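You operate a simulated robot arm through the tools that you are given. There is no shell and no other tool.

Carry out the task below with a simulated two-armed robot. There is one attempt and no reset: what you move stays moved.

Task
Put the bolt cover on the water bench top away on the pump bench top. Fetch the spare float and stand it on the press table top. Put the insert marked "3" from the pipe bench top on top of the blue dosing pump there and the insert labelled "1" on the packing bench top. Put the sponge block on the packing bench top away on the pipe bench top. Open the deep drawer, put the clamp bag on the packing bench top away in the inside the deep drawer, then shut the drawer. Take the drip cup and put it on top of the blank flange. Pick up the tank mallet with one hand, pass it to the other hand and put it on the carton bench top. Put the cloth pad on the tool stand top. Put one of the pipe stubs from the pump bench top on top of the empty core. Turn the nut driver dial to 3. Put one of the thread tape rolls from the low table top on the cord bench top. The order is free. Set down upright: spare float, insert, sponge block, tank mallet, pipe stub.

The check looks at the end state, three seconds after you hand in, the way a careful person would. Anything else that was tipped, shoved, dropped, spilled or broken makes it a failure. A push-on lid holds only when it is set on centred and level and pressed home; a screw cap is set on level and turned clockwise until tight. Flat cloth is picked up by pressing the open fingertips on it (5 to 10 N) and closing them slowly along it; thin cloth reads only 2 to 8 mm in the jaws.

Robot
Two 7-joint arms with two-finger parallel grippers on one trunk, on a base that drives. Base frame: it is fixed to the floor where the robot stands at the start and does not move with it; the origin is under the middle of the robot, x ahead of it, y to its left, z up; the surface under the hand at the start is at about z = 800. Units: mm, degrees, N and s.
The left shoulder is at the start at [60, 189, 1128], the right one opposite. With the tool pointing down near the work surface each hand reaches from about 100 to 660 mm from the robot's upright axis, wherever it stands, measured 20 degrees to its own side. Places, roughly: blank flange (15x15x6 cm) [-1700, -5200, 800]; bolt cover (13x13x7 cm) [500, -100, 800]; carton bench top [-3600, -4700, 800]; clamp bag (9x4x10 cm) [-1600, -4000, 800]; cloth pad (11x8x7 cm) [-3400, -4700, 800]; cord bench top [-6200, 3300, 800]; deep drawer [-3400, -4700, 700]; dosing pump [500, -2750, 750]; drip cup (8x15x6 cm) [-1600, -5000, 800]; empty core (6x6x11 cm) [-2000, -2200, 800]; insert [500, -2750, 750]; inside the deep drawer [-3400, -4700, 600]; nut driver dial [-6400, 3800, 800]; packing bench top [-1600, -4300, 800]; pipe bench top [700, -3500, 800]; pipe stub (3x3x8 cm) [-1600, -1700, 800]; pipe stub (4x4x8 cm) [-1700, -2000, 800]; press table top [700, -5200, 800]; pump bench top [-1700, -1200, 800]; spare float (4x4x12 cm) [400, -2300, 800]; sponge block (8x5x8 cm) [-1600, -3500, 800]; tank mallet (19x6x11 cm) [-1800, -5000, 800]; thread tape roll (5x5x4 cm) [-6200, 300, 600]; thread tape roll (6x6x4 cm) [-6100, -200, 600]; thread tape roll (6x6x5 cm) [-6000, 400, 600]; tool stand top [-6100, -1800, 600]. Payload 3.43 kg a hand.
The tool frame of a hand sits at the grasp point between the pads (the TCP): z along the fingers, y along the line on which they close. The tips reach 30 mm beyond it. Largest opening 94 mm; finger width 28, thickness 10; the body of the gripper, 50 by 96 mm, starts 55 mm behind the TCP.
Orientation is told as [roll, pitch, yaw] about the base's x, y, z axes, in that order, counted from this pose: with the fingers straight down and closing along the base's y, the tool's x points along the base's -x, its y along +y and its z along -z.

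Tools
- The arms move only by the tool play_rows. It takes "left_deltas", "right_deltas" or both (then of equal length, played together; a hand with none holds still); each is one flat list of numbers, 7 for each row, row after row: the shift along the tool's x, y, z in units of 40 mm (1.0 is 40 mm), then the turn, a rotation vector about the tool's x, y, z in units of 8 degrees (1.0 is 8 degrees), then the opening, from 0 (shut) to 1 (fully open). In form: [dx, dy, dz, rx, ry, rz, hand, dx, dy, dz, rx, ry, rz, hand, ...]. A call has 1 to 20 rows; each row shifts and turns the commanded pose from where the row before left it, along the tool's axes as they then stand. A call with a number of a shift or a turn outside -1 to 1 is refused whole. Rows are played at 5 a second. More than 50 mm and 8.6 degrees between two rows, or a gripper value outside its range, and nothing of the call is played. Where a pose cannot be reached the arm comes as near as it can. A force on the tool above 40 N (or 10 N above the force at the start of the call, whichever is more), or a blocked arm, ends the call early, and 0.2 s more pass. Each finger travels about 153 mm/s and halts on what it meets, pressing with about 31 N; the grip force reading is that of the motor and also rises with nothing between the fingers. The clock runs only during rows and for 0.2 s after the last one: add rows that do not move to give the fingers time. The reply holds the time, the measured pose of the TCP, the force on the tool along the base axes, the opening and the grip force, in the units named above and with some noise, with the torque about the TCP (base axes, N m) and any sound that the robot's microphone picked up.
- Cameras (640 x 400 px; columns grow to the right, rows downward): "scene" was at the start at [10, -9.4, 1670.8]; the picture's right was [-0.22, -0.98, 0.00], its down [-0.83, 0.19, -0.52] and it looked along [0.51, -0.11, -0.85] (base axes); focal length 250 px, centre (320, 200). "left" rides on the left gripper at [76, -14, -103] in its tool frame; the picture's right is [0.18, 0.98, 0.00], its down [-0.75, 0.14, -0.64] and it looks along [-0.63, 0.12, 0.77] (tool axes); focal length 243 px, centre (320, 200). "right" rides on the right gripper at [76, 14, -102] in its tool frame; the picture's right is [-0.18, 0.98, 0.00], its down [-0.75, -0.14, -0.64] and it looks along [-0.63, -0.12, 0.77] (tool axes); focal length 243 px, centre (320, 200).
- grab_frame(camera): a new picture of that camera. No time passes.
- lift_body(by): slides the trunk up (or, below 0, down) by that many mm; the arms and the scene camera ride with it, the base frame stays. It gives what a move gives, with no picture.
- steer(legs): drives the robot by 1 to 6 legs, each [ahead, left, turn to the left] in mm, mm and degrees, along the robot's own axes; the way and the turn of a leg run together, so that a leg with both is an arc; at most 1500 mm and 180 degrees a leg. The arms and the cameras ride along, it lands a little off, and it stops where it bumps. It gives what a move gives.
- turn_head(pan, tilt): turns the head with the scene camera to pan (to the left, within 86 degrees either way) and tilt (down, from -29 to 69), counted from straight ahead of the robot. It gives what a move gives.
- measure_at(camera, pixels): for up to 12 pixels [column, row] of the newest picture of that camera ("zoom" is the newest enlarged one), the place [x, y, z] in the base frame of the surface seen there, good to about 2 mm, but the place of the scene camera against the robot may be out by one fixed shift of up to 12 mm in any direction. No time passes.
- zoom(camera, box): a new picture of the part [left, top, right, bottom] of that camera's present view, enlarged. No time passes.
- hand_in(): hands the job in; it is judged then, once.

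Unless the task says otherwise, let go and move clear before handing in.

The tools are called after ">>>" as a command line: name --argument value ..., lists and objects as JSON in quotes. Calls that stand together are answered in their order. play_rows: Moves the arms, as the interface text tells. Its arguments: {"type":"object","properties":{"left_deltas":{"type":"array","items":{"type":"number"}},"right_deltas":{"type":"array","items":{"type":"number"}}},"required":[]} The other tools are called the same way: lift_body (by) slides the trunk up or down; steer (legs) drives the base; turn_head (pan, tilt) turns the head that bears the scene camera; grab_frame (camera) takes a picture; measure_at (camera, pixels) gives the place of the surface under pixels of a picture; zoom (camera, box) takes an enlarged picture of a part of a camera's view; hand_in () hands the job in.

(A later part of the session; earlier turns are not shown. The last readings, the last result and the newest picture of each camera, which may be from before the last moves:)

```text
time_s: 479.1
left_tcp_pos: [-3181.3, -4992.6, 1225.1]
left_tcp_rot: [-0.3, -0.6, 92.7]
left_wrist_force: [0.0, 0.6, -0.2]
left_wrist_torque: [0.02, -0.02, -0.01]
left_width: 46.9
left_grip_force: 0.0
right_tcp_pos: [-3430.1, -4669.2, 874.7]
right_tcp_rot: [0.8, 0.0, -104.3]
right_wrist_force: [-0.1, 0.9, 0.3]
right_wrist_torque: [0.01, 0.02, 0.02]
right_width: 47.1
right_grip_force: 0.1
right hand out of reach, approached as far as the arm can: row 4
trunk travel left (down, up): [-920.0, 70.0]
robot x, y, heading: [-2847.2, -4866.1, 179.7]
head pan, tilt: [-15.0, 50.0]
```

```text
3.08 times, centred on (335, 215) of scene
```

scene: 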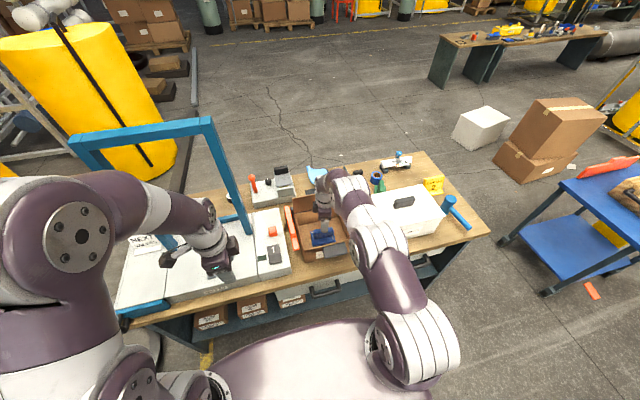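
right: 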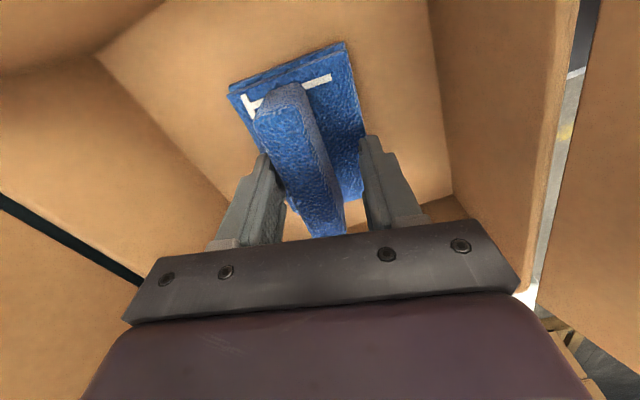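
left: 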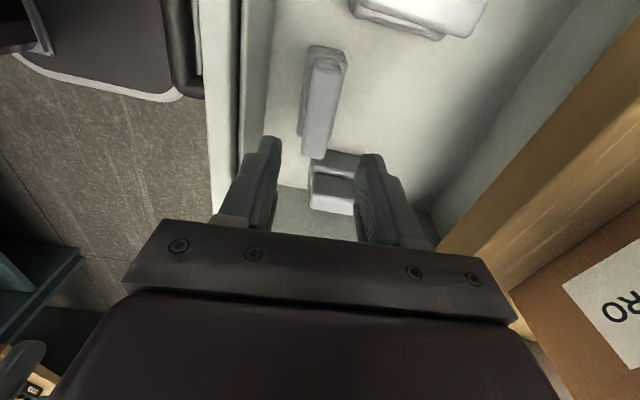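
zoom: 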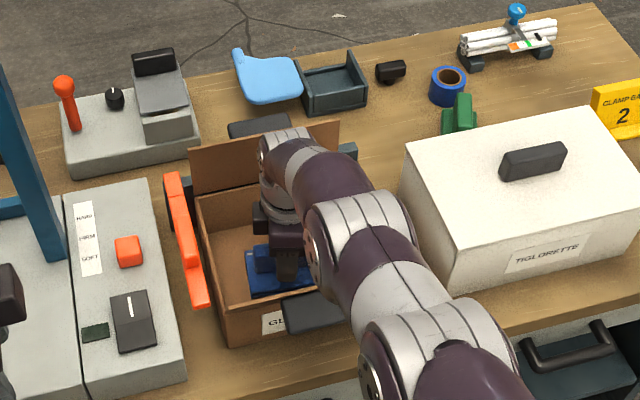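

Slightly short: bar is ~7 mm further and 12 mm lower. Creep ahead 8 mm and lower the trunk 14 mm.

>>> steer --legs '[[9, 0, 0]]'

>>> lift_body --by -13

>>> grab_frame --camera "right"

```text
time_s: 479.9
left_tcp_pos: [-3186.8, -4993.0, 1225.8]
left_tcp_rot: [0.0, -0.5, 92.5]
left_wrist_force: [-0.2, -0.4, -0.2]
left_wrist_torque: [0.04, 0.03, -0.04]
left_width: 46.9
left_grip_force: 0.1
right_tcp_pos: [-3437.1, -4669.3, 876.2]
right_tcp_rot: [0.6, 0.0, -104.4]
right_wrist_force: [-0.9, 0.1, 0.3]
right_wrist_torque: [-0.01, 0.05, 0.02]
right_width: 46.9
right_grip_force: 0.0
trunk travel left (down, up): [-920.0, 70.0]
robot x, y, heading: [-2855.7, -4861.9, 179.6]
head pan, tilt: [-15.0, 50.0]
```

```text
time_s: 480.5
left_tcp_pos: [-3189.6, -4992.3, 1212.7]
left_tcp_rot: [-0.1, -0.6, 92.6]
left_wrist_force: [-0.4, -0.2, -0.1]
left_wrist_torque: [0.0, -0.02, 0.01]
left_width: 47.2
left_grip_force: 0.1
right_tcp_pos: [-3439.3, -4670.1, 861.4]
right_tcp_rot: [0.7, 0.0, -104.4]
right_wrist_force: [0.3, -0.1, 0.1]
right_wrist_torque: [-0.01, 0.0, -0.01]
right_width: 46.9
right_grip_force: 0.0
trunk travel left (down, up): [-907.0, 83.0]
robot x, y, heading: [-2855.0, -4864.8, 179.5]
head pan, tilt: [-15.0, 50.0]
```

```text
taken
```

right: 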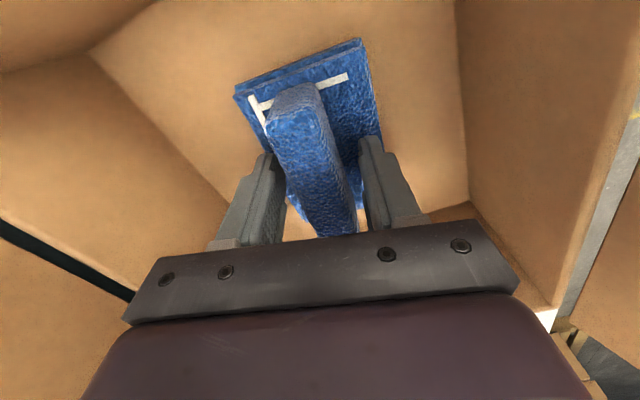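

>>> play_rows --right_deltas '[0, 0, 0, 0, 0, 0, 0.38, 0, 0, 0, 0, 0, 0, 0.3, 0, 0, 0, 0, 0, 0, 0.2, 0, 0, 0, 0, 0, 0, 0, 0, 0, 0, 0, 0, 0, 0, 0, 0, 0, 0, 0, 0, 0]'

>>> play_rows --right_deltas '[0, 0, -0.3, 0, 0, 0, 0, 0, 0, -0.7, 0, 0, 0, 0, 0, 0, -0.9, 0, 0, 0, 0, 0, 0, -0.9, 0, 0, 0, 0, 0, 0, -0.9, 0, 0, 0, 0, 0, 0, -0.9, 0, 0, 0, 0, 0, 0, -0.9, 0, 0, 0, 0]'

>>> grab_frame --camera "right"

>>> grab_frame --camera "scene"

```text
time_s: 481.9
left_tcp_pos: [-3190.0, -4992.7, 1211.7]
left_tcp_rot: [-0.3, -0.7, 92.5]
left_wrist_force: [0.0, -0.2, -0.1]
left_wrist_torque: [0.0, 0.03, 0.02]
left_width: 46.8
left_grip_force: 0.0
right_tcp_pos: [-3439.0, -4669.4, 860.9]
right_tcp_rot: [0.6, 0.0, -104.4]
right_wrist_force: [0.4, -0.3, 0.2]
right_wrist_torque: [0.04, 0.03, 0.01]
right_width: 27.9
right_grip_force: 30.6
trunk travel left (down, up): [-907.0, 83.0]
robot x, y, heading: [-2855.0, -4864.0, 180.0]
head pan, tilt: [-15.0, 50.0]
```

```text
time_s: 483.5
left_tcp_pos: [-3189.5, -4992.0, 1210.9]
left_tcp_rot: [-0.2, -0.6, 92.6]
left_wrist_force: [0.7, 0.3, -0.7]
left_wrist_torque: [0.03, 0.02, 0.02]
left_width: 47.0
left_grip_force: 0.0
right_tcp_pos: [-3441.5, -4671.1, 1081.0]
right_tcp_rot: [0.8, 0.1, -104.3]
right_wrist_force: [0.1, -0.8, -0.7]
right_wrist_torque: [-0.02, 0.03, 0.04]
right_width: 27.7
right_grip_force: 30.8
trunk travel left (down, up): [-907.0, 83.0]
robot x, y, heading: [-2855.4, -4861.5, 179.8]
head pan, tilt: [-15.0, 50.0]
```

```text
taken
```

right: 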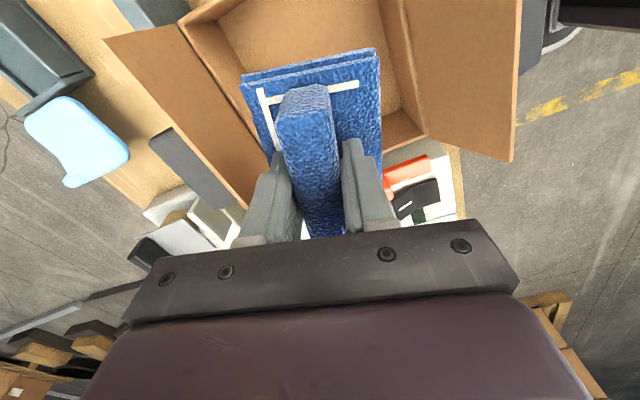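

```text
taken
```

scene: 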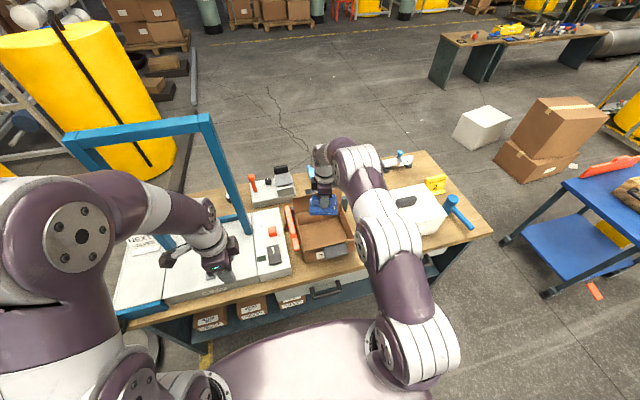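

The pad is lifted out of the carton. Retract over the flap, back off, and look for the route west.

>>> play_rows --right_deltas '[0, 0, -0.6, 0, 0, 0, 0, 0.22, 0.865, 0, 0, 0, 0, 0, 0.22, 0.865, 0, 0, 0, 0, 0, 0.22, 0.865, 0, 0, 0, 0, 0, 0.22, 0.865, 0, 0, 0, 0, 0, 0.22, 0.865, 0, 0, 0, 0, 0, 0.22, 0.865, 0, 0, 0, 0, 0, 0.22, 0.5, 0, 0, 0, 0, 0]'

>>> steer --legs '[[-280, 0, 0]]'

>>> turn_head --pan -45 --tilt 25

>>> grab_frame --camera "scene"

>>> measure_at --camera "scene" --pixels '[[320, 260], [250, 220], [380, 210], [300, 180], [420, 280], [340, 150], [280, 120], [200, 180], [440, 230], [360, 330], [480, 300], [150, 250]]'

```text
time_s: 485.3
left_tcp_pos: [-3189.2, -4994.1, 1211.7]
left_tcp_rot: [-0.1, -0.6, 92.6]
left_wrist_force: [0.1, -0.1, 0.5]
left_wrist_torque: [0.03, -0.02, -0.01]
left_width: 47.1
left_grip_force: 0.0
right_tcp_pos: [-3204.6, -4663.7, 1109.9]
right_tcp_rot: [0.7, 0.0, -104.3]
right_wrist_force: [0.3, 0.0, -0.7]
right_wrist_torque: [0.02, 0.03, 0.01]
right_width: 27.7
right_grip_force: 30.9
trunk travel left (down, up): [-907.0, 83.0]
robot x, y, heading: [-2858.2, -4863.5, 179.6]
head pan, tilt: [-15.0, 50.0]
```

```text
time_s: 487.2
left_tcp_pos: [-2916.9, -4993.3, 1210.9]
left_tcp_rot: [-0.3, -0.7, 92.7]
left_wrist_force: [-0.7, -0.2, -0.4]
left_wrist_torque: [-0.01, 0.0, 0.02]
left_width: 47.2
left_grip_force: 0.0
right_tcp_pos: [-2934.7, -4666.2, 1108.4]
right_tcp_rot: [0.8, 0.1, -104.4]
right_wrist_force: [-0.2, 0.9, -0.5]
right_wrist_torque: [-0.01, -0.02, -0.01]
right_width: 27.9
right_grip_force: 31.0
trunk travel left (down, up): [-907.0, 83.0]
robot x, y, heading: [-2583.6, -4862.2, 179.9]
head pan, tilt: [-15.0, 50.0]
```

```text
time_s: 488.1
left_tcp_pos: [-2916.6, -4994.4, 1211.6]
left_tcp_rot: [-0.2, -0.6, 92.7]
left_wrist_force: [0.4, 0.3, 0.5]
left_wrist_torque: [0.01, 0.0, 0.04]
left_width: 46.8
left_grip_force: 0.0
right_tcp_pos: [-2934.8, -4665.6, 1110.7]
right_tcp_rot: [0.8, 0.0, -104.4]
right_wrist_force: [-0.8, 0.6, -0.7]
right_wrist_torque: [0.02, -0.01, 0.05]
right_width: 27.8
right_grip_force: 30.8
trunk travel left (down, up): [-907.0, 83.0]
robot x, y, heading: [-2581.8, -4862.1, 179.8]
head pan, tilt: [-45.0, 25.0]
```

```text
taken
```

scene: 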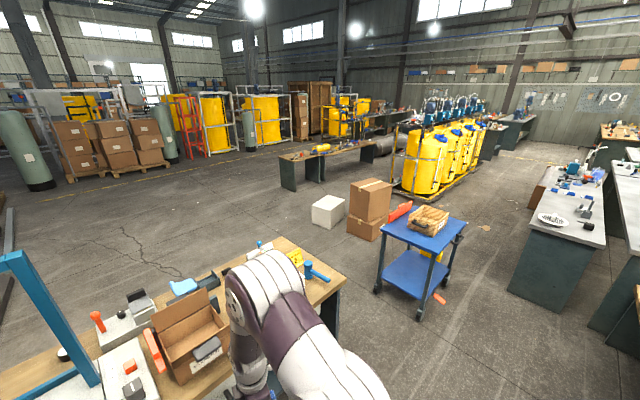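

```text
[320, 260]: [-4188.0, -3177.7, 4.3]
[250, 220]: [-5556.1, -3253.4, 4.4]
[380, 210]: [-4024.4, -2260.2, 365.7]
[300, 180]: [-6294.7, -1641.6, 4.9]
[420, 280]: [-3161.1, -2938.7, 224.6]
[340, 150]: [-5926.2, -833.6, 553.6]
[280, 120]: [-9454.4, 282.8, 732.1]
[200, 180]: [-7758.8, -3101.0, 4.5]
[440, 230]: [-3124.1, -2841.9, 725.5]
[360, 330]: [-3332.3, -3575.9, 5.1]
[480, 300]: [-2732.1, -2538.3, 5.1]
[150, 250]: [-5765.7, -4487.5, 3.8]
```

The way: north to y≈−3490, then west between the carton bench's end and the blue cart.

>>> steer --legs '[[0, -1375, 0]]'

>>> turn_head --pan 0 --tilt 35

>>> grab_frame --camera "scene"

```text
time_s: 495.2
left_tcp_pos: [-2932.2, -3595.2, 1211.6]
left_tcp_rot: [-0.2, -0.5, 94.5]
left_wrist_force: [0.1, 0.4, -0.1]
left_wrist_torque: [-0.01, 0.01, -0.02]
left_width: 47.0
left_grip_force: 0.0
right_tcp_pos: [-2959.9, -3267.0, 1109.9]
right_tcp_rot: [0.7, 0.1, -102.3]
right_wrist_force: [0.4, 0.0, -1.0]
right_wrist_torque: [-0.01, 0.04, 0.0]
right_width: 27.9
right_grip_force: 31.1
trunk travel left (down, up): [-907.0, 83.0]
robot x, y, heading: [-2605.0, -3455.8, -177.9]
head pan, tilt: [-45.0, 25.0]
```

```text
time_s: 496.3
left_tcp_pos: [-2933.1, -3595.1, 1210.8]
left_tcp_rot: [-0.2, -0.5, 94.6]
left_wrist_force: [-1.0, 0.1, 0.1]
left_wrist_torque: [-0.03, 0.0, -0.02]
left_width: 47.1
left_grip_force: 0.1
right_tcp_pos: [-2960.3, -3266.4, 1109.3]
right_tcp_rot: [0.7, 0.0, -102.4]
right_wrist_force: [-0.3, 0.1, -0.4]
right_wrist_torque: [-0.01, -0.02, -0.03]
right_width: 27.8
right_grip_force: 31.3
trunk travel left (down, up): [-907.0, 83.0]
robot x, y, heading: [-2605.8, -3457.8, -178.2]
head pan, tilt: [0.0, 35.0]
```

```text
taken
```

scene: 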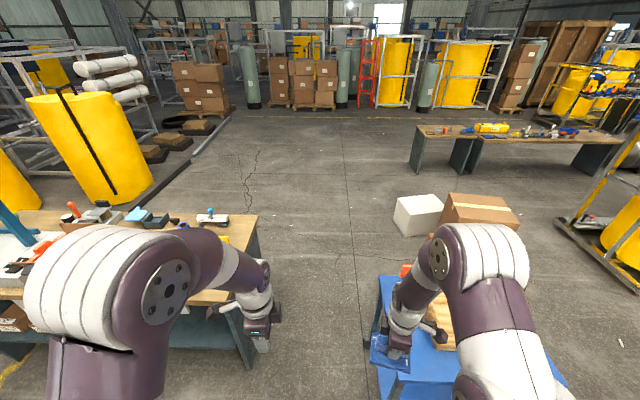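

>>> measure_at --camera "scene" --pixels '[[378, 280], [385, 390], [370, 340], [262, 365], [258, 240], [250, 300], [320, 300], [440, 235], [398, 235], [300, 200]]'

```text
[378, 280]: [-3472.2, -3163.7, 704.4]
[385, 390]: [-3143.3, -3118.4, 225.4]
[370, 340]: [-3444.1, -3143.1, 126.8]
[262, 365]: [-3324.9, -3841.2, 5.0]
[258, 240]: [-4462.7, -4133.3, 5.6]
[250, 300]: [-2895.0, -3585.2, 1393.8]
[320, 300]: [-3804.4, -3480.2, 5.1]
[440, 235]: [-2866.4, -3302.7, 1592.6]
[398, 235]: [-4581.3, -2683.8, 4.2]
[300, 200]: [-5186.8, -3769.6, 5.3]
```

The gap is ~720 mm (y −3150 to −3870). I'll measure my own base width with the left wrist camera first.

>>> grab_frame --camera "left"

>>> grab_frame --camera "right"

```text
taken
```

left: 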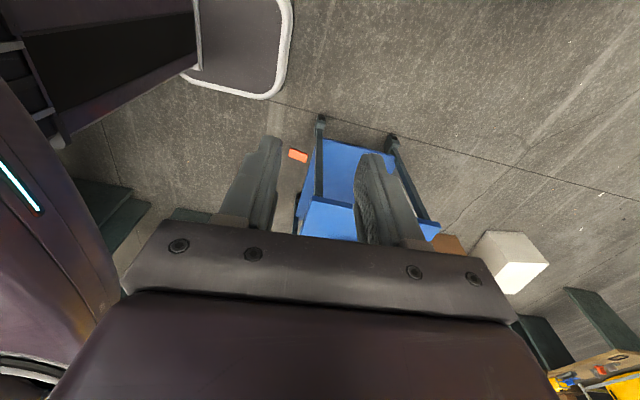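

```text
taken
```

right: 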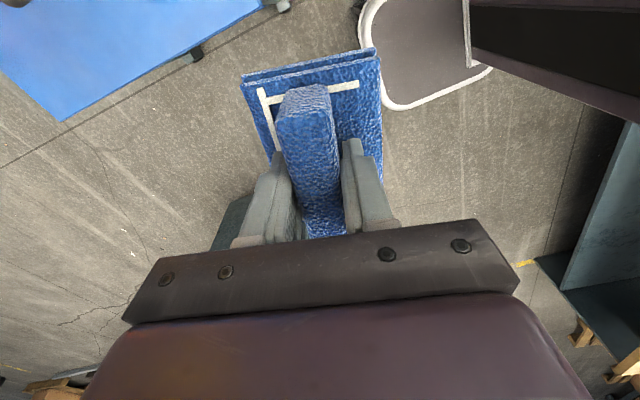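

>>> measure_at --camera "left" --pixels '[[283, 50], [288, 20], [265, 93], [220, 85], [240, 50]]'

>>> measure_at --camera "right" --pixels '[[375, 20], [385, 90], [405, 103], [440, 90], [470, 78], [420, 60]]'

```text
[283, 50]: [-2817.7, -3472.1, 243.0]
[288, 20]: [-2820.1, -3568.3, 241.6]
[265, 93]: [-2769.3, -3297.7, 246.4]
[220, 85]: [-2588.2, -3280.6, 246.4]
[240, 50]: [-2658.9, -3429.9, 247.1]
```

```text
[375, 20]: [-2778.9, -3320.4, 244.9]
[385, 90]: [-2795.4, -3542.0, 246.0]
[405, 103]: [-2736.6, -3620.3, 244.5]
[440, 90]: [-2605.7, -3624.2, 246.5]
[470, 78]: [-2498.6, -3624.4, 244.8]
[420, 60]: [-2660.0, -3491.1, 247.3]
```

The base is only ±172 mm wide, so the gap is ample. Drive west.

>>> steer --legs '[[0, 55, -1.9], [1500, 0, 0], [1300, 0, 0]]'

>>> turn_head --pan -50 --tilt 30

>>> grab_frame --camera "scene"

```text
time_s: 510.2
left_tcp_pos: [-5702.8, -3605.2, 1211.5]
left_tcp_rot: [-0.2, -0.6, 92.2]
left_wrist_force: [-0.6, 0.4, 0.0]
left_wrist_torque: [0.0, -0.02, 0.0]
left_width: 47.0
left_grip_force: 0.1
right_tcp_pos: [-5717.7, -3274.7, 1108.6]
right_tcp_rot: [0.7, 0.0, -104.7]
right_wrist_force: [-0.4, -0.5, -1.1]
right_wrist_torque: [-0.01, -0.02, -0.01]
right_width: 27.6
right_grip_force: 31.0
trunk travel left (down, up): [-907.0, 83.0]
robot x, y, heading: [-5368.3, -3479.6, 179.3]
head pan, tilt: [0.0, 35.0]
```

```text
time_s: 511.4
left_tcp_pos: [-5703.9, -3603.7, 1213.3]
left_tcp_rot: [-0.2, -0.6, 92.2]
left_wrist_force: [-0.7, 0.6, 1.2]
left_wrist_torque: [0.01, 0.01, -0.01]
left_width: 47.2
left_grip_force: 0.1
right_tcp_pos: [-5719.1, -3275.4, 1109.1]
right_tcp_rot: [0.8, 0.0, -104.7]
right_wrist_force: [0.4, 0.1, -1.7]
right_wrist_torque: [0.0, -0.01, -0.03]
right_width: 27.9
right_grip_force: 30.4
trunk travel left (down, up): [-907.0, 83.0]
robot x, y, heading: [-5370.2, -3474.7, 179.3]
head pan, tilt: [-50.0, 30.0]
```

```text
taken
```

scene: 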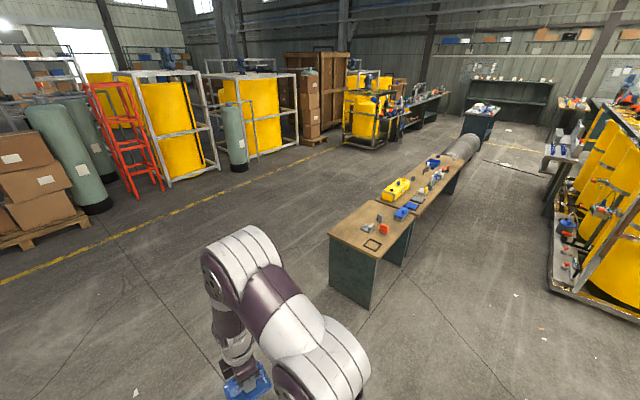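

>>> zoom --camera "scene" --box '[320, 110, 500, 310]'

>>> measure_at --camera "scene" --pixels '[[330, 238], [370, 260], [415, 215], [375, 205], [372, 245], [372, 300], [455, 185], [400, 190], [470, 120], [490, 110], [440, 260], [380, 228]]'

```text
2.00 times, centred on (410, 210) of scene
```

zoom: 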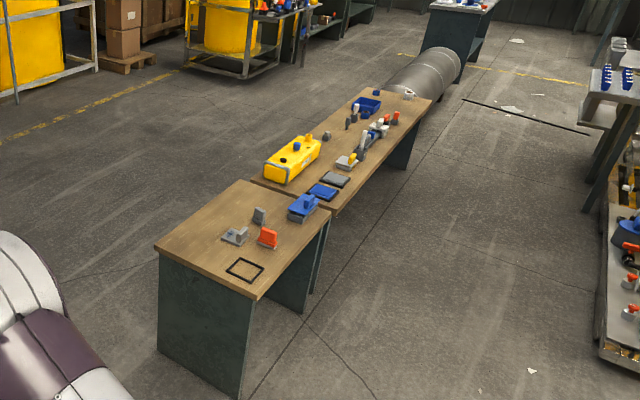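

```text
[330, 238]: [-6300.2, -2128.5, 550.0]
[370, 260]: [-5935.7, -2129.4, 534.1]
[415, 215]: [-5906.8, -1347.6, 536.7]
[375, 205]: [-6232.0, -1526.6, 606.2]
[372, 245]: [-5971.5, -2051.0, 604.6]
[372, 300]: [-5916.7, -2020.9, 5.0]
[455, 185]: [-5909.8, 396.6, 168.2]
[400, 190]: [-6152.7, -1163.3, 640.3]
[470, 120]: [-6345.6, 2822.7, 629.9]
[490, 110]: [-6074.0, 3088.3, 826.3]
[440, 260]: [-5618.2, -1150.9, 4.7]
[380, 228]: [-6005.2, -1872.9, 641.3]
```

Tool stand is the near low table (z≈600, x −6360…−5920, y −2130…−1480). Strafe north alongside and look at its top.

>>> steer --legs '[[0, -1500, 0.7], [0, -60, 0]]'

>>> turn_head --pan 0 --tilt 50

>>> grab_frame --camera "scene"

```text
time_s: 519.3
left_tcp_pos: [-5714.9, -2101.6, 1211.1]
left_tcp_rot: [-0.2, -1.0, 94.6]
left_wrist_force: [0.5, -1.2, 0.2]
left_wrist_torque: [0.03, 0.0, 0.02]
left_width: 47.3
left_grip_force: 0.0
right_tcp_pos: [-5743.3, -1772.5, 1109.4]
right_tcp_rot: [0.6, 0.3, -102.1]
right_wrist_force: [-0.3, -0.5, -0.6]
right_wrist_torque: [0.06, 0.01, -0.02]
right_width: 27.8
right_grip_force: 30.7
trunk travel left (down, up): [-907.0, 83.0]
robot x, y, heading: [-5382.9, -1953.4, -178.5]
head pan, tilt: [-50.0, 30.0]
```

```text
time_s: 520.5
left_tcp_pos: [-5716.2, -2095.2, 1211.4]
left_tcp_rot: [-0.1, -0.5, 94.7]
left_wrist_force: [0.0, 0.3, -0.1]
left_wrist_torque: [0.06, 0.0, -0.02]
left_width: 47.2
left_grip_force: 0.1
right_tcp_pos: [-5743.2, -1768.9, 1109.2]
right_tcp_rot: [0.7, 0.1, -102.2]
right_wrist_force: [0.1, 0.1, -1.8]
right_wrist_torque: [0.03, -0.01, -0.01]
right_width: 27.8
right_grip_force: 31.1
trunk travel left (down, up): [-907.0, 83.0]
robot x, y, heading: [-5390.8, -1954.8, -178.0]
head pan, tilt: [0.0, 50.0]
```

```text
taken
```

scene: 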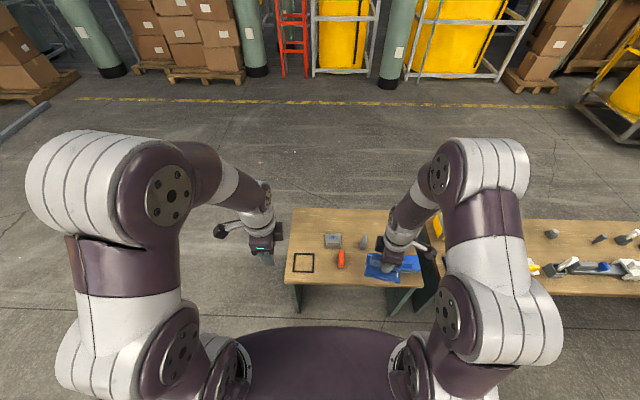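

>>> zoom --camera "scene" --box '[270, 195, 450, 300]'

>>> measure_at --camera "scene" --pixels '[[303, 262], [293, 255], [314, 271], [333, 240], [341, 260], [363, 243], [320, 220], [330, 275], [355, 222], [287, 283], [292, 210], [360, 275]]'

```text
3.56 times, centred on (360, 248) of scene
```

zoom: 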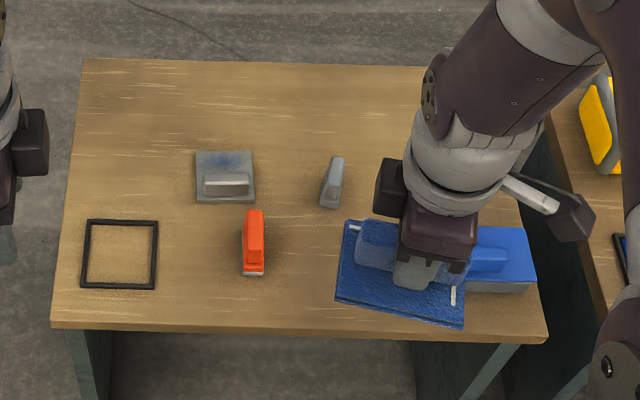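

```text
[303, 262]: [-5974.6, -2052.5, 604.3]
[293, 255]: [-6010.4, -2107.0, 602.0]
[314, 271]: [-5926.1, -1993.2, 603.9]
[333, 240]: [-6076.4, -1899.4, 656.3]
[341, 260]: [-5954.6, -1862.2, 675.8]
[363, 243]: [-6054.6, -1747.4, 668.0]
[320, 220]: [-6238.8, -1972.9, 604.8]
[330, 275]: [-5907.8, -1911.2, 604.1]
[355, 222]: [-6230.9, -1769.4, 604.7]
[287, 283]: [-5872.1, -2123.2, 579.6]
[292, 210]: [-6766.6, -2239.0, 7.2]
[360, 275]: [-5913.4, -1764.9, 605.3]
```

Back-left part of the stand is free; target pad centre ≈(−6185,−1960). Lower the trunk 330 mm, then approach.

>>> lift_body --by -330

>>> steer --legs '[[0, 190, -2], [200, 0, 0]]'

>>> grab_frame --camera "scene"

>>> grab_frame --camera "right"

```text
time_s: 523.7
left_tcp_pos: [-5713.8, -2094.7, 879.5]
left_tcp_rot: [-0.1, -0.7, 94.7]
left_wrist_force: [0.0, -0.9, 0.1]
left_wrist_torque: [-0.01, -0.02, 0.01]
left_width: 47.1
left_grip_force: 0.1
right_tcp_pos: [-5744.1, -1766.6, 779.8]
right_tcp_rot: [0.6, 0.0, -102.2]
right_wrist_force: [0.6, -0.4, -0.4]
right_wrist_torque: [0.02, -0.04, 0.0]
right_width: 27.6
right_grip_force: 30.8
trunk travel left (down, up): [-577.0, 413.0]
robot x, y, heading: [-5389.3, -1952.4, -178.1]
head pan, tilt: [0.0, 50.0]
```

```text
time_s: 526.4
left_tcp_pos: [-5917.2, -2268.9, 882.0]
left_tcp_rot: [-0.2, -0.6, 92.6]
left_wrist_force: [0.4, -0.2, -0.2]
left_wrist_torque: [-0.04, -0.02, -0.02]
left_width: 46.9
left_grip_force: 0.0
right_tcp_pos: [-5933.5, -1940.1, 778.6]
right_tcp_rot: [0.8, 0.0, -104.3]
right_wrist_force: [-0.1, -0.4, -0.6]
right_wrist_torque: [0.01, -0.01, 0.01]
right_width: 27.6
right_grip_force: 30.6
trunk travel left (down, up): [-577.0, 413.0]
robot x, y, heading: [-5584.4, -2141.0, 179.6]
head pan, tilt: [0.0, 50.0]
```

```text
taken
```

scene: 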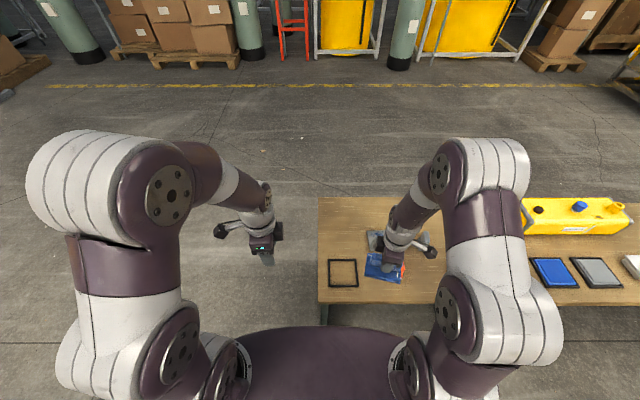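

```text
taken
```

right: 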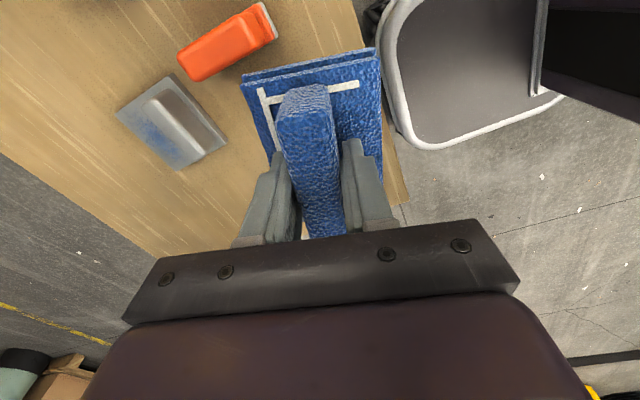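

>>> play_rows --right_deltas '[-0.34, -0.96, 0, 0, 0, 0, 0, -0.34, -0.96, 0, 0, 0, 0, 0, -0.34, -0.96, 0, 0, 0, 0, 0, -0.34, -0.96, 0, 0, 0, 0, 0, -0.34, -0.96, 0, 0, 0, 0, 0, -0.34, -0.96, 0, 0, 0, 0, 0]'

>>> grab_frame --camera "right"

>>> measure_at --camera "right" --pixels '[[300, 30], [220, 60], [430, 60], [230, 130], [420, 150], [200, 180]]'

>>> zoom --camera "scene" --box '[300, 170, 480, 310]'

```text
time_s: 527.8
left_tcp_pos: [-5917.2, -2268.0, 881.9]
left_tcp_rot: [-0.3, -0.6, 92.6]
left_wrist_force: [-0.9, -0.9, -0.9]
left_wrist_torque: [0.0, -0.07, -0.04]
left_width: 46.7
left_grip_force: 0.0
right_tcp_pos: [-6175.6, -1964.2, 773.3]
right_tcp_rot: [0.8, 0.1, -104.3]
right_wrist_force: [-0.2, -0.3, -0.8]
right_wrist_torque: [0.01, -0.03, -0.01]
right_width: 27.7
right_grip_force: 30.8
trunk travel left (down, up): [-577.0, 413.0]
robot x, y, heading: [-5579.7, -2142.8, 179.9]
head pan, tilt: [0.0, 50.0]
```

```text
taken
```

right: 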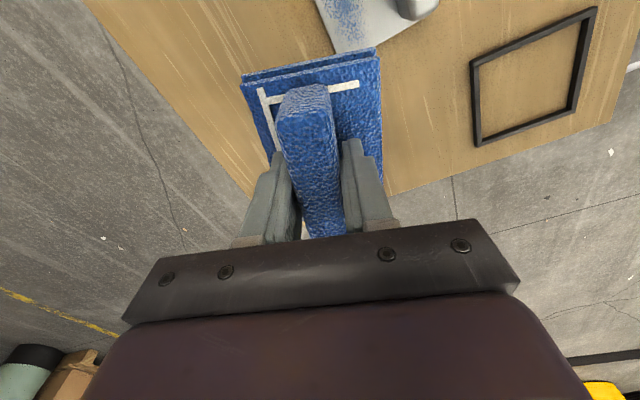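

```text
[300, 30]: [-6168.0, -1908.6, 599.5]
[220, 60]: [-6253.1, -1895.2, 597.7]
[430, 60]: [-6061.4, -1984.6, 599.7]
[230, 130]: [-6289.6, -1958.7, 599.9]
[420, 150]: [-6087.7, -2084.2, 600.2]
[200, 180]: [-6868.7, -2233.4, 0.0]
```

```text
2.86 times, centred on (390, 240) of scene
```

zoom: 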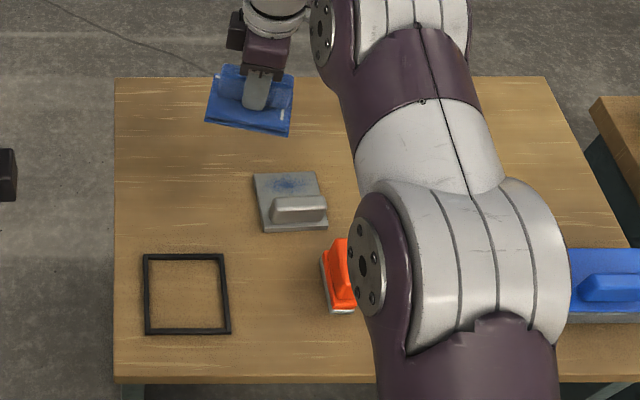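

>>> play_rows --right_deltas '[0, 0, 0.9, 0, 0, 0, 0, 0, 0, 0.9, 0, 0, 0, 0, 0, 0, 0.8, 0, 0, 0, 0, 0, 0, 0, 0, 0, 0, 0]'

>>> play_rows --right_deltas '[0, 0, 0.15, 0, 0, 0, 0, 0, 0, 0, 0, 0, 0, 0]'

```text
time_s: 528.8
left_tcp_pos: [-5916.9, -2268.9, 882.4]
left_tcp_rot: [-0.2, -0.6, 92.6]
left_wrist_force: [0.4, 0.5, 0.2]
left_wrist_torque: [0.05, 0.01, 0.02]
left_width: 47.0
left_grip_force: 0.0
right_tcp_pos: [-6173.9, -1961.8, 674.2]
right_tcp_rot: [0.7, -0.1, -104.2]
right_wrist_force: [0.5, -0.3, -1.1]
right_wrist_torque: [-0.01, -0.02, 0.02]
right_width: 28.0
right_grip_force: 31.0
trunk travel left (down, up): [-577.0, 413.0]
robot x, y, heading: [-5583.0, -2138.7, 179.7]
head pan, tilt: [0.0, 50.0]
```

```text
time_s: 529.4
left_tcp_pos: [-5917.3, -2268.8, 881.0]
left_tcp_rot: [-0.2, -0.5, 92.7]
left_wrist_force: [0.1, 0.3, -0.2]
left_wrist_torque: [-0.04, -0.01, -0.02]
left_width: 46.8
left_grip_force: 0.1
right_tcp_pos: [-6176.5, -1962.2, 667.1]
right_tcp_rot: [0.7, 0.0, -104.3]
right_wrist_force: [-0.2, -0.2, -1.5]
right_wrist_torque: [0.0, 0.03, 0.02]
right_width: 28.0
right_grip_force: 30.6
trunk travel left (down, up): [-577.0, 413.0]
robot x, y, heading: [-5583.7, -2138.5, 179.4]
head pan, tilt: [0.0, 50.0]
```

>>> play_rows --right_deltas '[0, 0, 0.12, 0, 0, 0, 0, 0, 0, 0, 0, 0, 0, 0, 0, 0, 0.08, 0, 0, 0, 0, 0, 0, 0, 0, 0, 0, 0]'

>>> play_rows --right_deltas '[0, 0, 0.06, 0, 0, 0, 0, 0, 0, 0, 0, 0, 0, 0]'

```text
time_s: 530.6
left_tcp_pos: [-5916.6, -2268.9, 881.6]
left_tcp_rot: [-0.1, -0.6, 92.6]
left_wrist_force: [0.4, 0.2, -0.6]
left_wrist_torque: [-0.01, -0.01, -0.01]
left_width: 46.9
left_grip_force: 0.0
right_tcp_pos: [-6179.7, -1962.8, 663.9]
right_tcp_rot: [-0.1, -0.2, -104.3]
right_wrist_force: [3.2, -2.7, 14.4]
right_wrist_torque: [0.08, -0.75, -0.13]
right_width: 28.7
right_grip_force: 31.1
trunk travel left (down, up): [-577.0, 413.0]
robot x, y, heading: [-5582.3, -2140.2, 179.6]
head pan, tilt: [0.0, 50.0]
stopped in row 4 (right hand): the force on the tool passed its limit at 41 N (the readings are from after the stop); the commanded pose is now the measured one
```

```text
time_s: 531.2
left_tcp_pos: [-5915.2, -2270.5, 882.3]
left_tcp_rot: [0.0, -0.6, 92.6]
left_wrist_force: [-0.5, 0.2, 0.0]
left_wrist_torque: [-0.03, -0.01, 0.0]
left_width: 47.2
left_grip_force: 0.0
right_tcp_pos: [-6180.4, -1963.0, 663.7]
right_tcp_rot: [-0.4, -0.2, -104.3]
right_wrist_force: [-4.8, 0.1, 31.6]
right_wrist_torque: [0.47, -0.93, 0.05]
right_width: 28.9
right_grip_force: 31.1
trunk travel left (down, up): [-577.0, 413.0]
robot x, y, heading: [-5582.7, -2142.4, 179.6]
head pan, tilt: [0.0, 50.0]
```

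Contact reached. Ease 2 mm and release slowly.

>>> play_rows --right_deltas '[0, 0, -0.06, 0, 0, 0, 0.25, 0, 0, 0, 0, 0, 0, 0.32, 0, 0, 0, 0, 0, 0, 0.38, 0, 0, 0, 0, 0, 0, 0.45, 0, 0, 0, 0, 0, 0, 0.6, 0, 0, -0.4, 0, 0, 0, 0.6, 0, 0, -0.9, 0, 0, 0, 0.6, 0, 0, -0.9, 0, 0, 0, 0.6, 0, 0, -0.9, 0, 0, 0, 0.6]'

>>> grab_frame --camera "right"

>>> zoom --camera "scene" --box '[300, 170, 480, 310]'

```text
time_s: 533.2
left_tcp_pos: [-5916.4, -2268.8, 880.5]
left_tcp_rot: [-0.2, -0.5, 92.6]
left_wrist_force: [-0.2, 0.1, 0.7]
left_wrist_torque: [-0.02, -0.02, -0.02]
left_width: 47.2
left_grip_force: 0.1
right_tcp_pos: [-6177.3, -1962.7, 785.9]
right_tcp_rot: [0.1, -0.1, -104.3]
right_wrist_force: [0.6, 0.2, -0.1]
right_wrist_torque: [-0.01, 0.02, -0.01]
right_width: 56.5
right_grip_force: 0.1
trunk travel left (down, up): [-577.0, 413.0]
robot x, y, heading: [-5583.7, -2138.4, 179.4]
head pan, tilt: [0.0, 50.0]
```

```text
taken
```

right: 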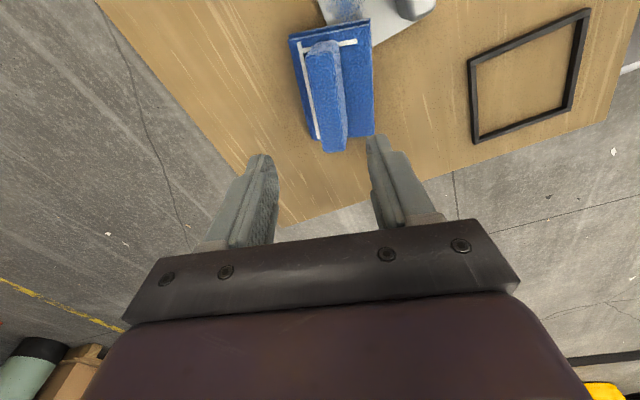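

```text
2.86 times, centred on (390, 240) of scene
```

zoom: 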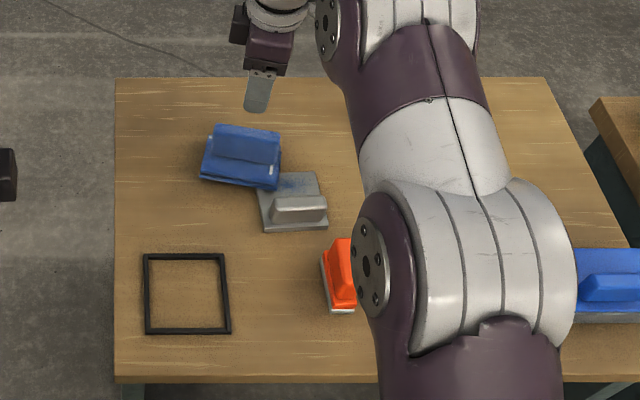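

The pad's corner overlaps the grey plate – it must be moved. I'll re-measure the bar, re-grip and shift it away.

>>> measure_at --camera "right" --pixels '[[320, 60], [330, 130], [312, 95], [338, 95], [325, 95], [370, 25], [373, 130], [345, 15], [400, 20], [360, 45]]'

>>> zoom --camera "right" --box '[270, 0, 460, 170]'

```text
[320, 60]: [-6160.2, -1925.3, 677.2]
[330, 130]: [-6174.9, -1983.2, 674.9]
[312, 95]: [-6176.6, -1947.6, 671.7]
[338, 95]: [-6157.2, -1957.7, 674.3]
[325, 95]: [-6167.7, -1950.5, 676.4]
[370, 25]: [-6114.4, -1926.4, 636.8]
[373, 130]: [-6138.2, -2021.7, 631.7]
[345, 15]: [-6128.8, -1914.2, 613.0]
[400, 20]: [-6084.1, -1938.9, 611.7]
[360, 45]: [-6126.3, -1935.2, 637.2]
```

```text
2.35 times, centred on (365, 85) of right
```

zoom: 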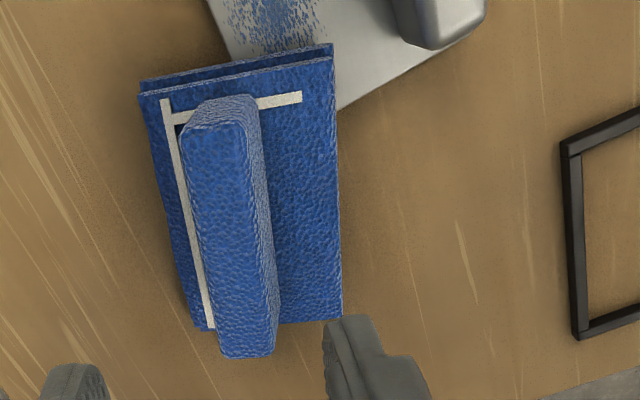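

>>> play_rows --right_deltas '[0.295, 0.18, 0.6, 0, 0, 0, 0.6, 0, 0, 0.8, 0, 0, 0, 0.55, 0, 0, 0.8, 0, 0, 0, 0.55, 0, 0, 0.75, 0, 0, 0, 0.55, 0, 0, 0, 0, 0, 0, 0.55]'

>>> grab_frame --camera "right"

```text
time_s: 534.4
left_tcp_pos: [-5916.2, -2269.2, 881.6]
left_tcp_rot: [-0.1, -0.6, 92.7]
left_wrist_force: [-0.1, 0.2, 0.2]
left_wrist_torque: [0.02, 0.0, 0.01]
left_width: 46.8
left_grip_force: 0.0
right_tcp_pos: [-6168.7, -1952.9, 669.1]
right_tcp_rot: [0.1, -0.1, -104.3]
right_wrist_force: [0.4, -0.6, -0.3]
right_wrist_torque: [0.03, 0.0, 0.02]
right_width: 51.9
right_grip_force: 0.1
trunk travel left (down, up): [-577.0, 413.0]
robot x, y, heading: [-5581.7, -2138.5, 180.0]
head pan, tilt: [0.0, 50.0]
```

```text
taken
```

right: 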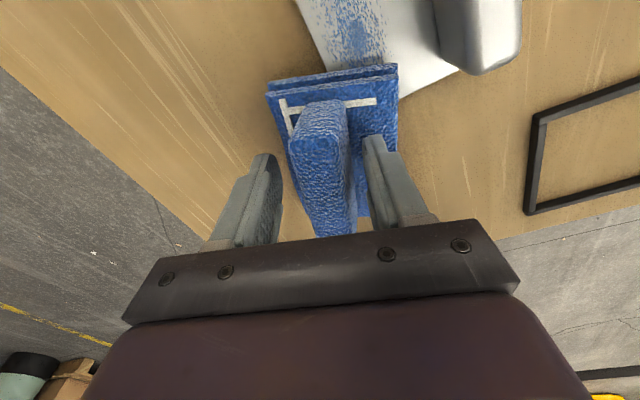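

>>> play_rows --right_deltas '[0, 0, 0, 0, 0, 0, 0.4, 0, 0, 0, 0, 0, 0, 0.3, 0, 0, 0, 0, 0, 0, 0, 0, 0, 0, 0, 0, 0, 0, 0, 0, 0, 0, 0, 0, 0, 0, 0, -0.5, 0, 0, 0, 0, 0, 0, -0.8, 0, 0, 0, 0, -0.55, 0.05, 0, 0, 0, 0, 0, -0.55, 0.05, 0, 0, 0, 0, 0, -0.55, 0.06, 0, 0, 0, 0, 0, 0, 0, 0, 0, 0, 0, 0]'

>>> grab_frame --camera "right"

>>> zoom --camera "scene" --box '[300, 170, 480, 310]'

```text
time_s: 536.8
left_tcp_pos: [-5917.0, -2269.2, 882.0]
left_tcp_rot: [-0.2, -0.6, 92.7]
left_wrist_force: [-0.7, -0.2, -0.4]
left_wrist_torque: [-0.03, 0.01, -0.02]
left_width: 46.8
left_grip_force: 0.1
right_tcp_pos: [-6180.9, -2017.9, 720.7]
right_tcp_rot: [0.1, 0.0, -104.3]
right_wrist_force: [-0.1, -0.4, -1.2]
right_wrist_torque: [0.02, 0.01, 0.03]
right_width: 28.0
right_grip_force: 30.9
trunk travel left (down, up): [-577.0, 413.0]
robot x, y, heading: [-5581.2, -2139.9, 179.8]
head pan, tilt: [0.0, 50.0]
```

```text
taken
```

right: 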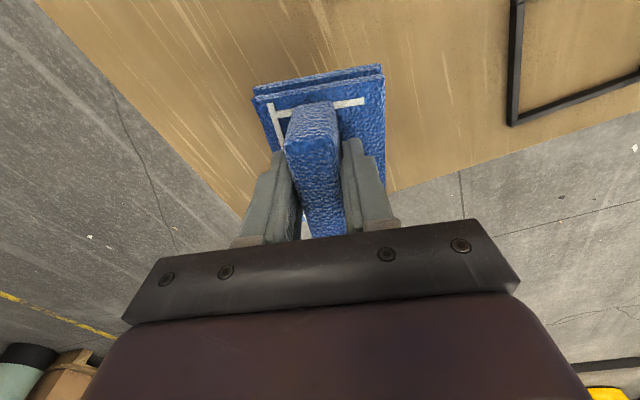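

```text
2.86 times, centred on (390, 240) of scene
```

zoom: 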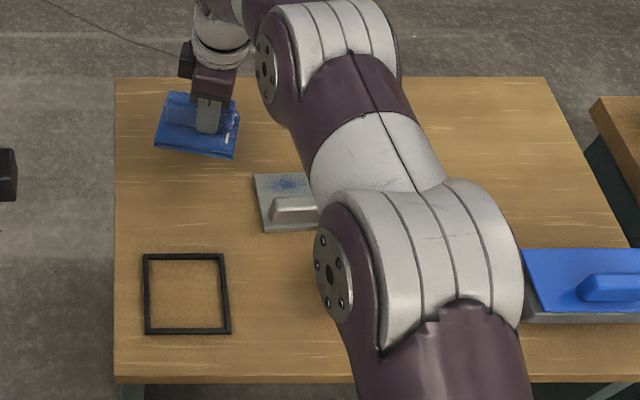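

>>> play_rows --right_deltas '[0, 0, 0.7, 0, 0, 0, 0, 0, 0, 0.65, 0, 0, 0, 0, 0, 0, 0, 0, 0, 0, 0]'

>>> play_rows --right_deltas '[0, 0, 0.1, 0, 0, 0, 0, 0, 0, 0, 0, 0, 0, 0]'

>>> play_rows --right_deltas '[0, 0, 0.06, 0, 0, 0, 0, 0, 0, 0, 0, 0, 0, 0]'

```text
time_s: 537.6
left_tcp_pos: [-5917.1, -2269.1, 881.2]
left_tcp_rot: [-0.2, -0.6, 92.6]
left_wrist_force: [-0.2, 0.4, -1.2]
left_wrist_torque: [0.0, -0.05, 0.0]
left_width: 47.1
left_grip_force: 0.0
right_tcp_pos: [-6181.1, -2017.7, 664.8]
right_tcp_rot: [0.1, -0.1, -104.3]
right_wrist_force: [-0.3, 0.4, -2.1]
right_wrist_torque: [-0.01, -0.02, -0.01]
right_width: 28.0
right_grip_force: 30.8
trunk travel left (down, up): [-577.0, 413.0]
robot x, y, heading: [-5581.9, -2137.4, 179.7]
head pan, tilt: [0.0, 50.0]
```

```text
time_s: 538.2
left_tcp_pos: [-5916.5, -2269.5, 881.7]
left_tcp_rot: [-0.1, -0.7, 92.6]
left_wrist_force: [0.4, 0.3, 0.3]
left_wrist_torque: [0.04, -0.03, -0.01]
left_width: 46.9
left_grip_force: 0.2
right_tcp_pos: [-6179.7, -2017.7, 663.3]
right_tcp_rot: [0.0, -0.2, -104.4]
right_wrist_force: [1.6, 0.1, 6.8]
right_wrist_torque: [-0.42, 0.3, 0.08]
right_width: 27.8
right_grip_force: 31.0
trunk travel left (down, up): [-577.0, 413.0]
robot x, y, heading: [-5587.0, -2138.7, 179.7]
head pan, tilt: [0.0, 50.0]
```

```text
time_s: 538.8
left_tcp_pos: [-5915.2, -2268.3, 881.4]
left_tcp_rot: [0.0, -0.6, 92.5]
left_wrist_force: [-0.7, -0.3, 0.9]
left_wrist_torque: [0.01, -0.01, 0.02]
left_width: 47.3
left_grip_force: 0.1
right_tcp_pos: [-6179.2, -2015.8, 661.5]
right_tcp_rot: [0.1, -0.1, -104.3]
right_wrist_force: [6.1, 1.6, 12.7]
right_wrist_torque: [-0.59, 0.36, 0.17]
right_width: 27.8
right_grip_force: 31.2
trunk travel left (down, up): [-577.0, 413.0]
robot x, y, heading: [-5579.0, -2138.2, 180.1]
head pan, tilt: [0.0, 50.0]
```

>>> play_rows --right_deltas '[0, 0, 0, 0, 0, 0, 0.25, 0, 0, 0, 0, 0, 0, 0.32, 0, 0, 0, 0, 0, 0, 0.36, 0, 0, 0, 0, 0, 0, 0.42, 0, 0, 0, 0, 0, 0, 0.6, 0, 0, -0.4, 0, 0, 0, 0.6, 0, 0, -0.9, 0, 0, 0, 0.6, 0, 0, -0.9, 0, 0, 0, 0.6, 0, 0, -0.9, 0, 0, 0, 0.6]'

>>> grab_frame --camera "right"

>>> zoom --camera "scene" --box '[300, 170, 480, 310]'

```text
time_s: 540.8
left_tcp_pos: [-5916.5, -2269.9, 882.9]
left_tcp_rot: [-0.3, -0.7, 92.6]
left_wrist_force: [-0.5, 0.0, -0.2]
left_wrist_torque: [-0.01, 0.01, -0.01]
left_width: 47.0
left_grip_force: 0.0
right_tcp_pos: [-6177.1, -2016.2, 782.7]
right_tcp_rot: [0.1, -0.1, -104.2]
right_wrist_force: [0.1, 0.4, 0.8]
right_wrist_torque: [0.03, -0.03, 0.03]
right_width: 56.8
right_grip_force: 0.0
trunk travel left (down, up): [-577.0, 413.0]
robot x, y, heading: [-5582.3, -2141.4, 179.6]
head pan, tilt: [0.0, 50.0]
```

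```text
taken
```

right: 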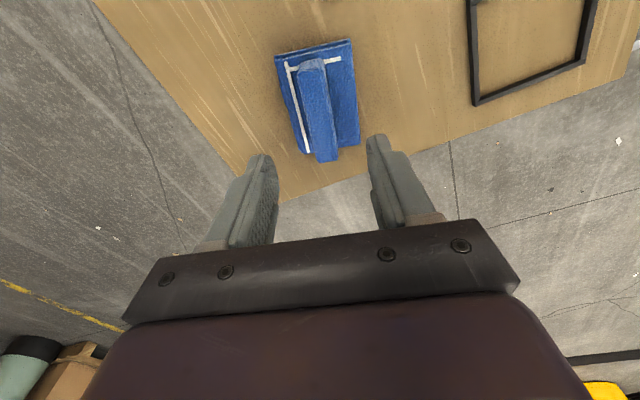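

```text
2.86 times, centred on (390, 240) of scene
```

zoom: 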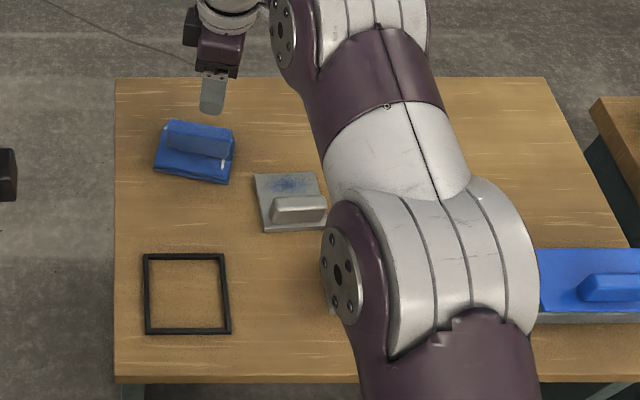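

The pad now lies flat, clear of the plate. Retract and drive north along the tables to the thread tape rolls.

>>> play_rows --right_deltas '[0.2, 0.9, -0.5, 0, 0, 0, 0.8, 0.2, 0.9, -0.5, 0, 0, 0, 1, 0.2, 0.9, 0, 0, 0, 0, 1, 0.2, 0.9, 0, 0, 0, 0, 1, 0.2, 0.9, 0, 0, 0, 0, 1, 0.2, 0.9, 0, 0, 0, 0, 1, 0.2, 0.5, 0, 0, 0, 0, 1]'

>>> steer --legs '[[-250, 0, 0], [0, -1500, 0], [0, -650, 0]]'

>>> turn_head --pan 0 --tilt 45

>>> grab_frame --camera "scene"

```text
time_s: 542.4
left_tcp_pos: [-5916.9, -2269.5, 881.4]
left_tcp_rot: [-0.2, -0.5, 92.6]
left_wrist_force: [0.0, -0.7, 0.5]
left_wrist_torque: [0.02, -0.02, 0.01]
left_width: 47.1
left_grip_force: 0.2
right_tcp_pos: [-5937.9, -2019.6, 825.3]
right_tcp_rot: [0.1, -0.1, -104.3]
right_wrist_force: [0.6, 0.5, -0.3]
right_wrist_torque: [0.01, -0.01, 0.02]
right_width: 94.3
right_grip_force: 0.0
trunk travel left (down, up): [-577.0, 413.0]
robot x, y, heading: [-5584.6, -2141.1, 179.5]
head pan, tilt: [0.0, 50.0]
```

```text
time_s: 554.4
left_tcp_pos: [-5639.3, -131.1, 882.8]
left_tcp_rot: [-0.3, -0.5, 92.3]
left_wrist_force: [-0.2, 0.6, 0.0]
left_wrist_torque: [0.04, 0.01, 0.0]
left_width: 47.2
left_grip_force: 0.0
right_tcp_pos: [-5659.9, 118.0, 823.9]
right_tcp_rot: [0.0, -0.1, -104.6]
right_wrist_force: [0.4, -0.9, 1.0]
right_wrist_torque: [0.02, 0.04, 0.05]
right_width: 94.0
right_grip_force: 0.2
trunk travel left (down, up): [-577.0, 413.0]
robot x, y, heading: [-5304.4, -1.2, 179.6]
head pan, tilt: [0.0, 50.0]
```

```text
time_s: 555.0
left_tcp_pos: [-5639.1, -131.6, 882.0]
left_tcp_rot: [-0.1, -0.7, 92.2]
left_wrist_force: [-0.1, -0.4, -0.3]
left_wrist_torque: [-0.03, -0.02, -0.01]
left_width: 47.1
left_grip_force: 0.0
right_tcp_pos: [-5660.2, 116.6, 825.2]
right_tcp_rot: [0.2, -0.2, -104.6]
right_wrist_force: [-0.5, -0.4, 0.7]
right_wrist_torque: [-0.02, 0.05, 0.0]
right_width: 93.8
right_grip_force: 0.0
trunk travel left (down, up): [-577.0, 413.0]
robot x, y, heading: [-5305.7, 0.3, 179.4]
head pan, tilt: [0.0, 45.0]
```

```text
taken
```

scene: 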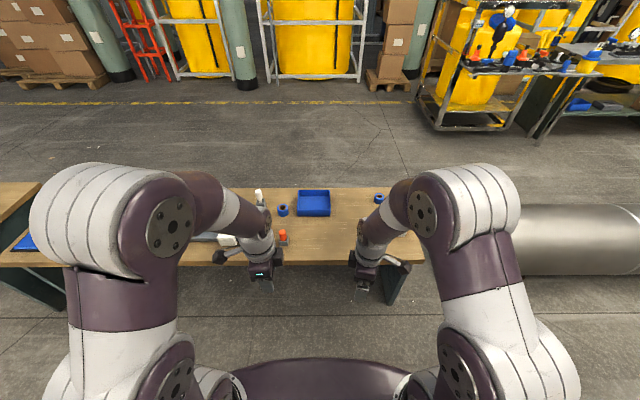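

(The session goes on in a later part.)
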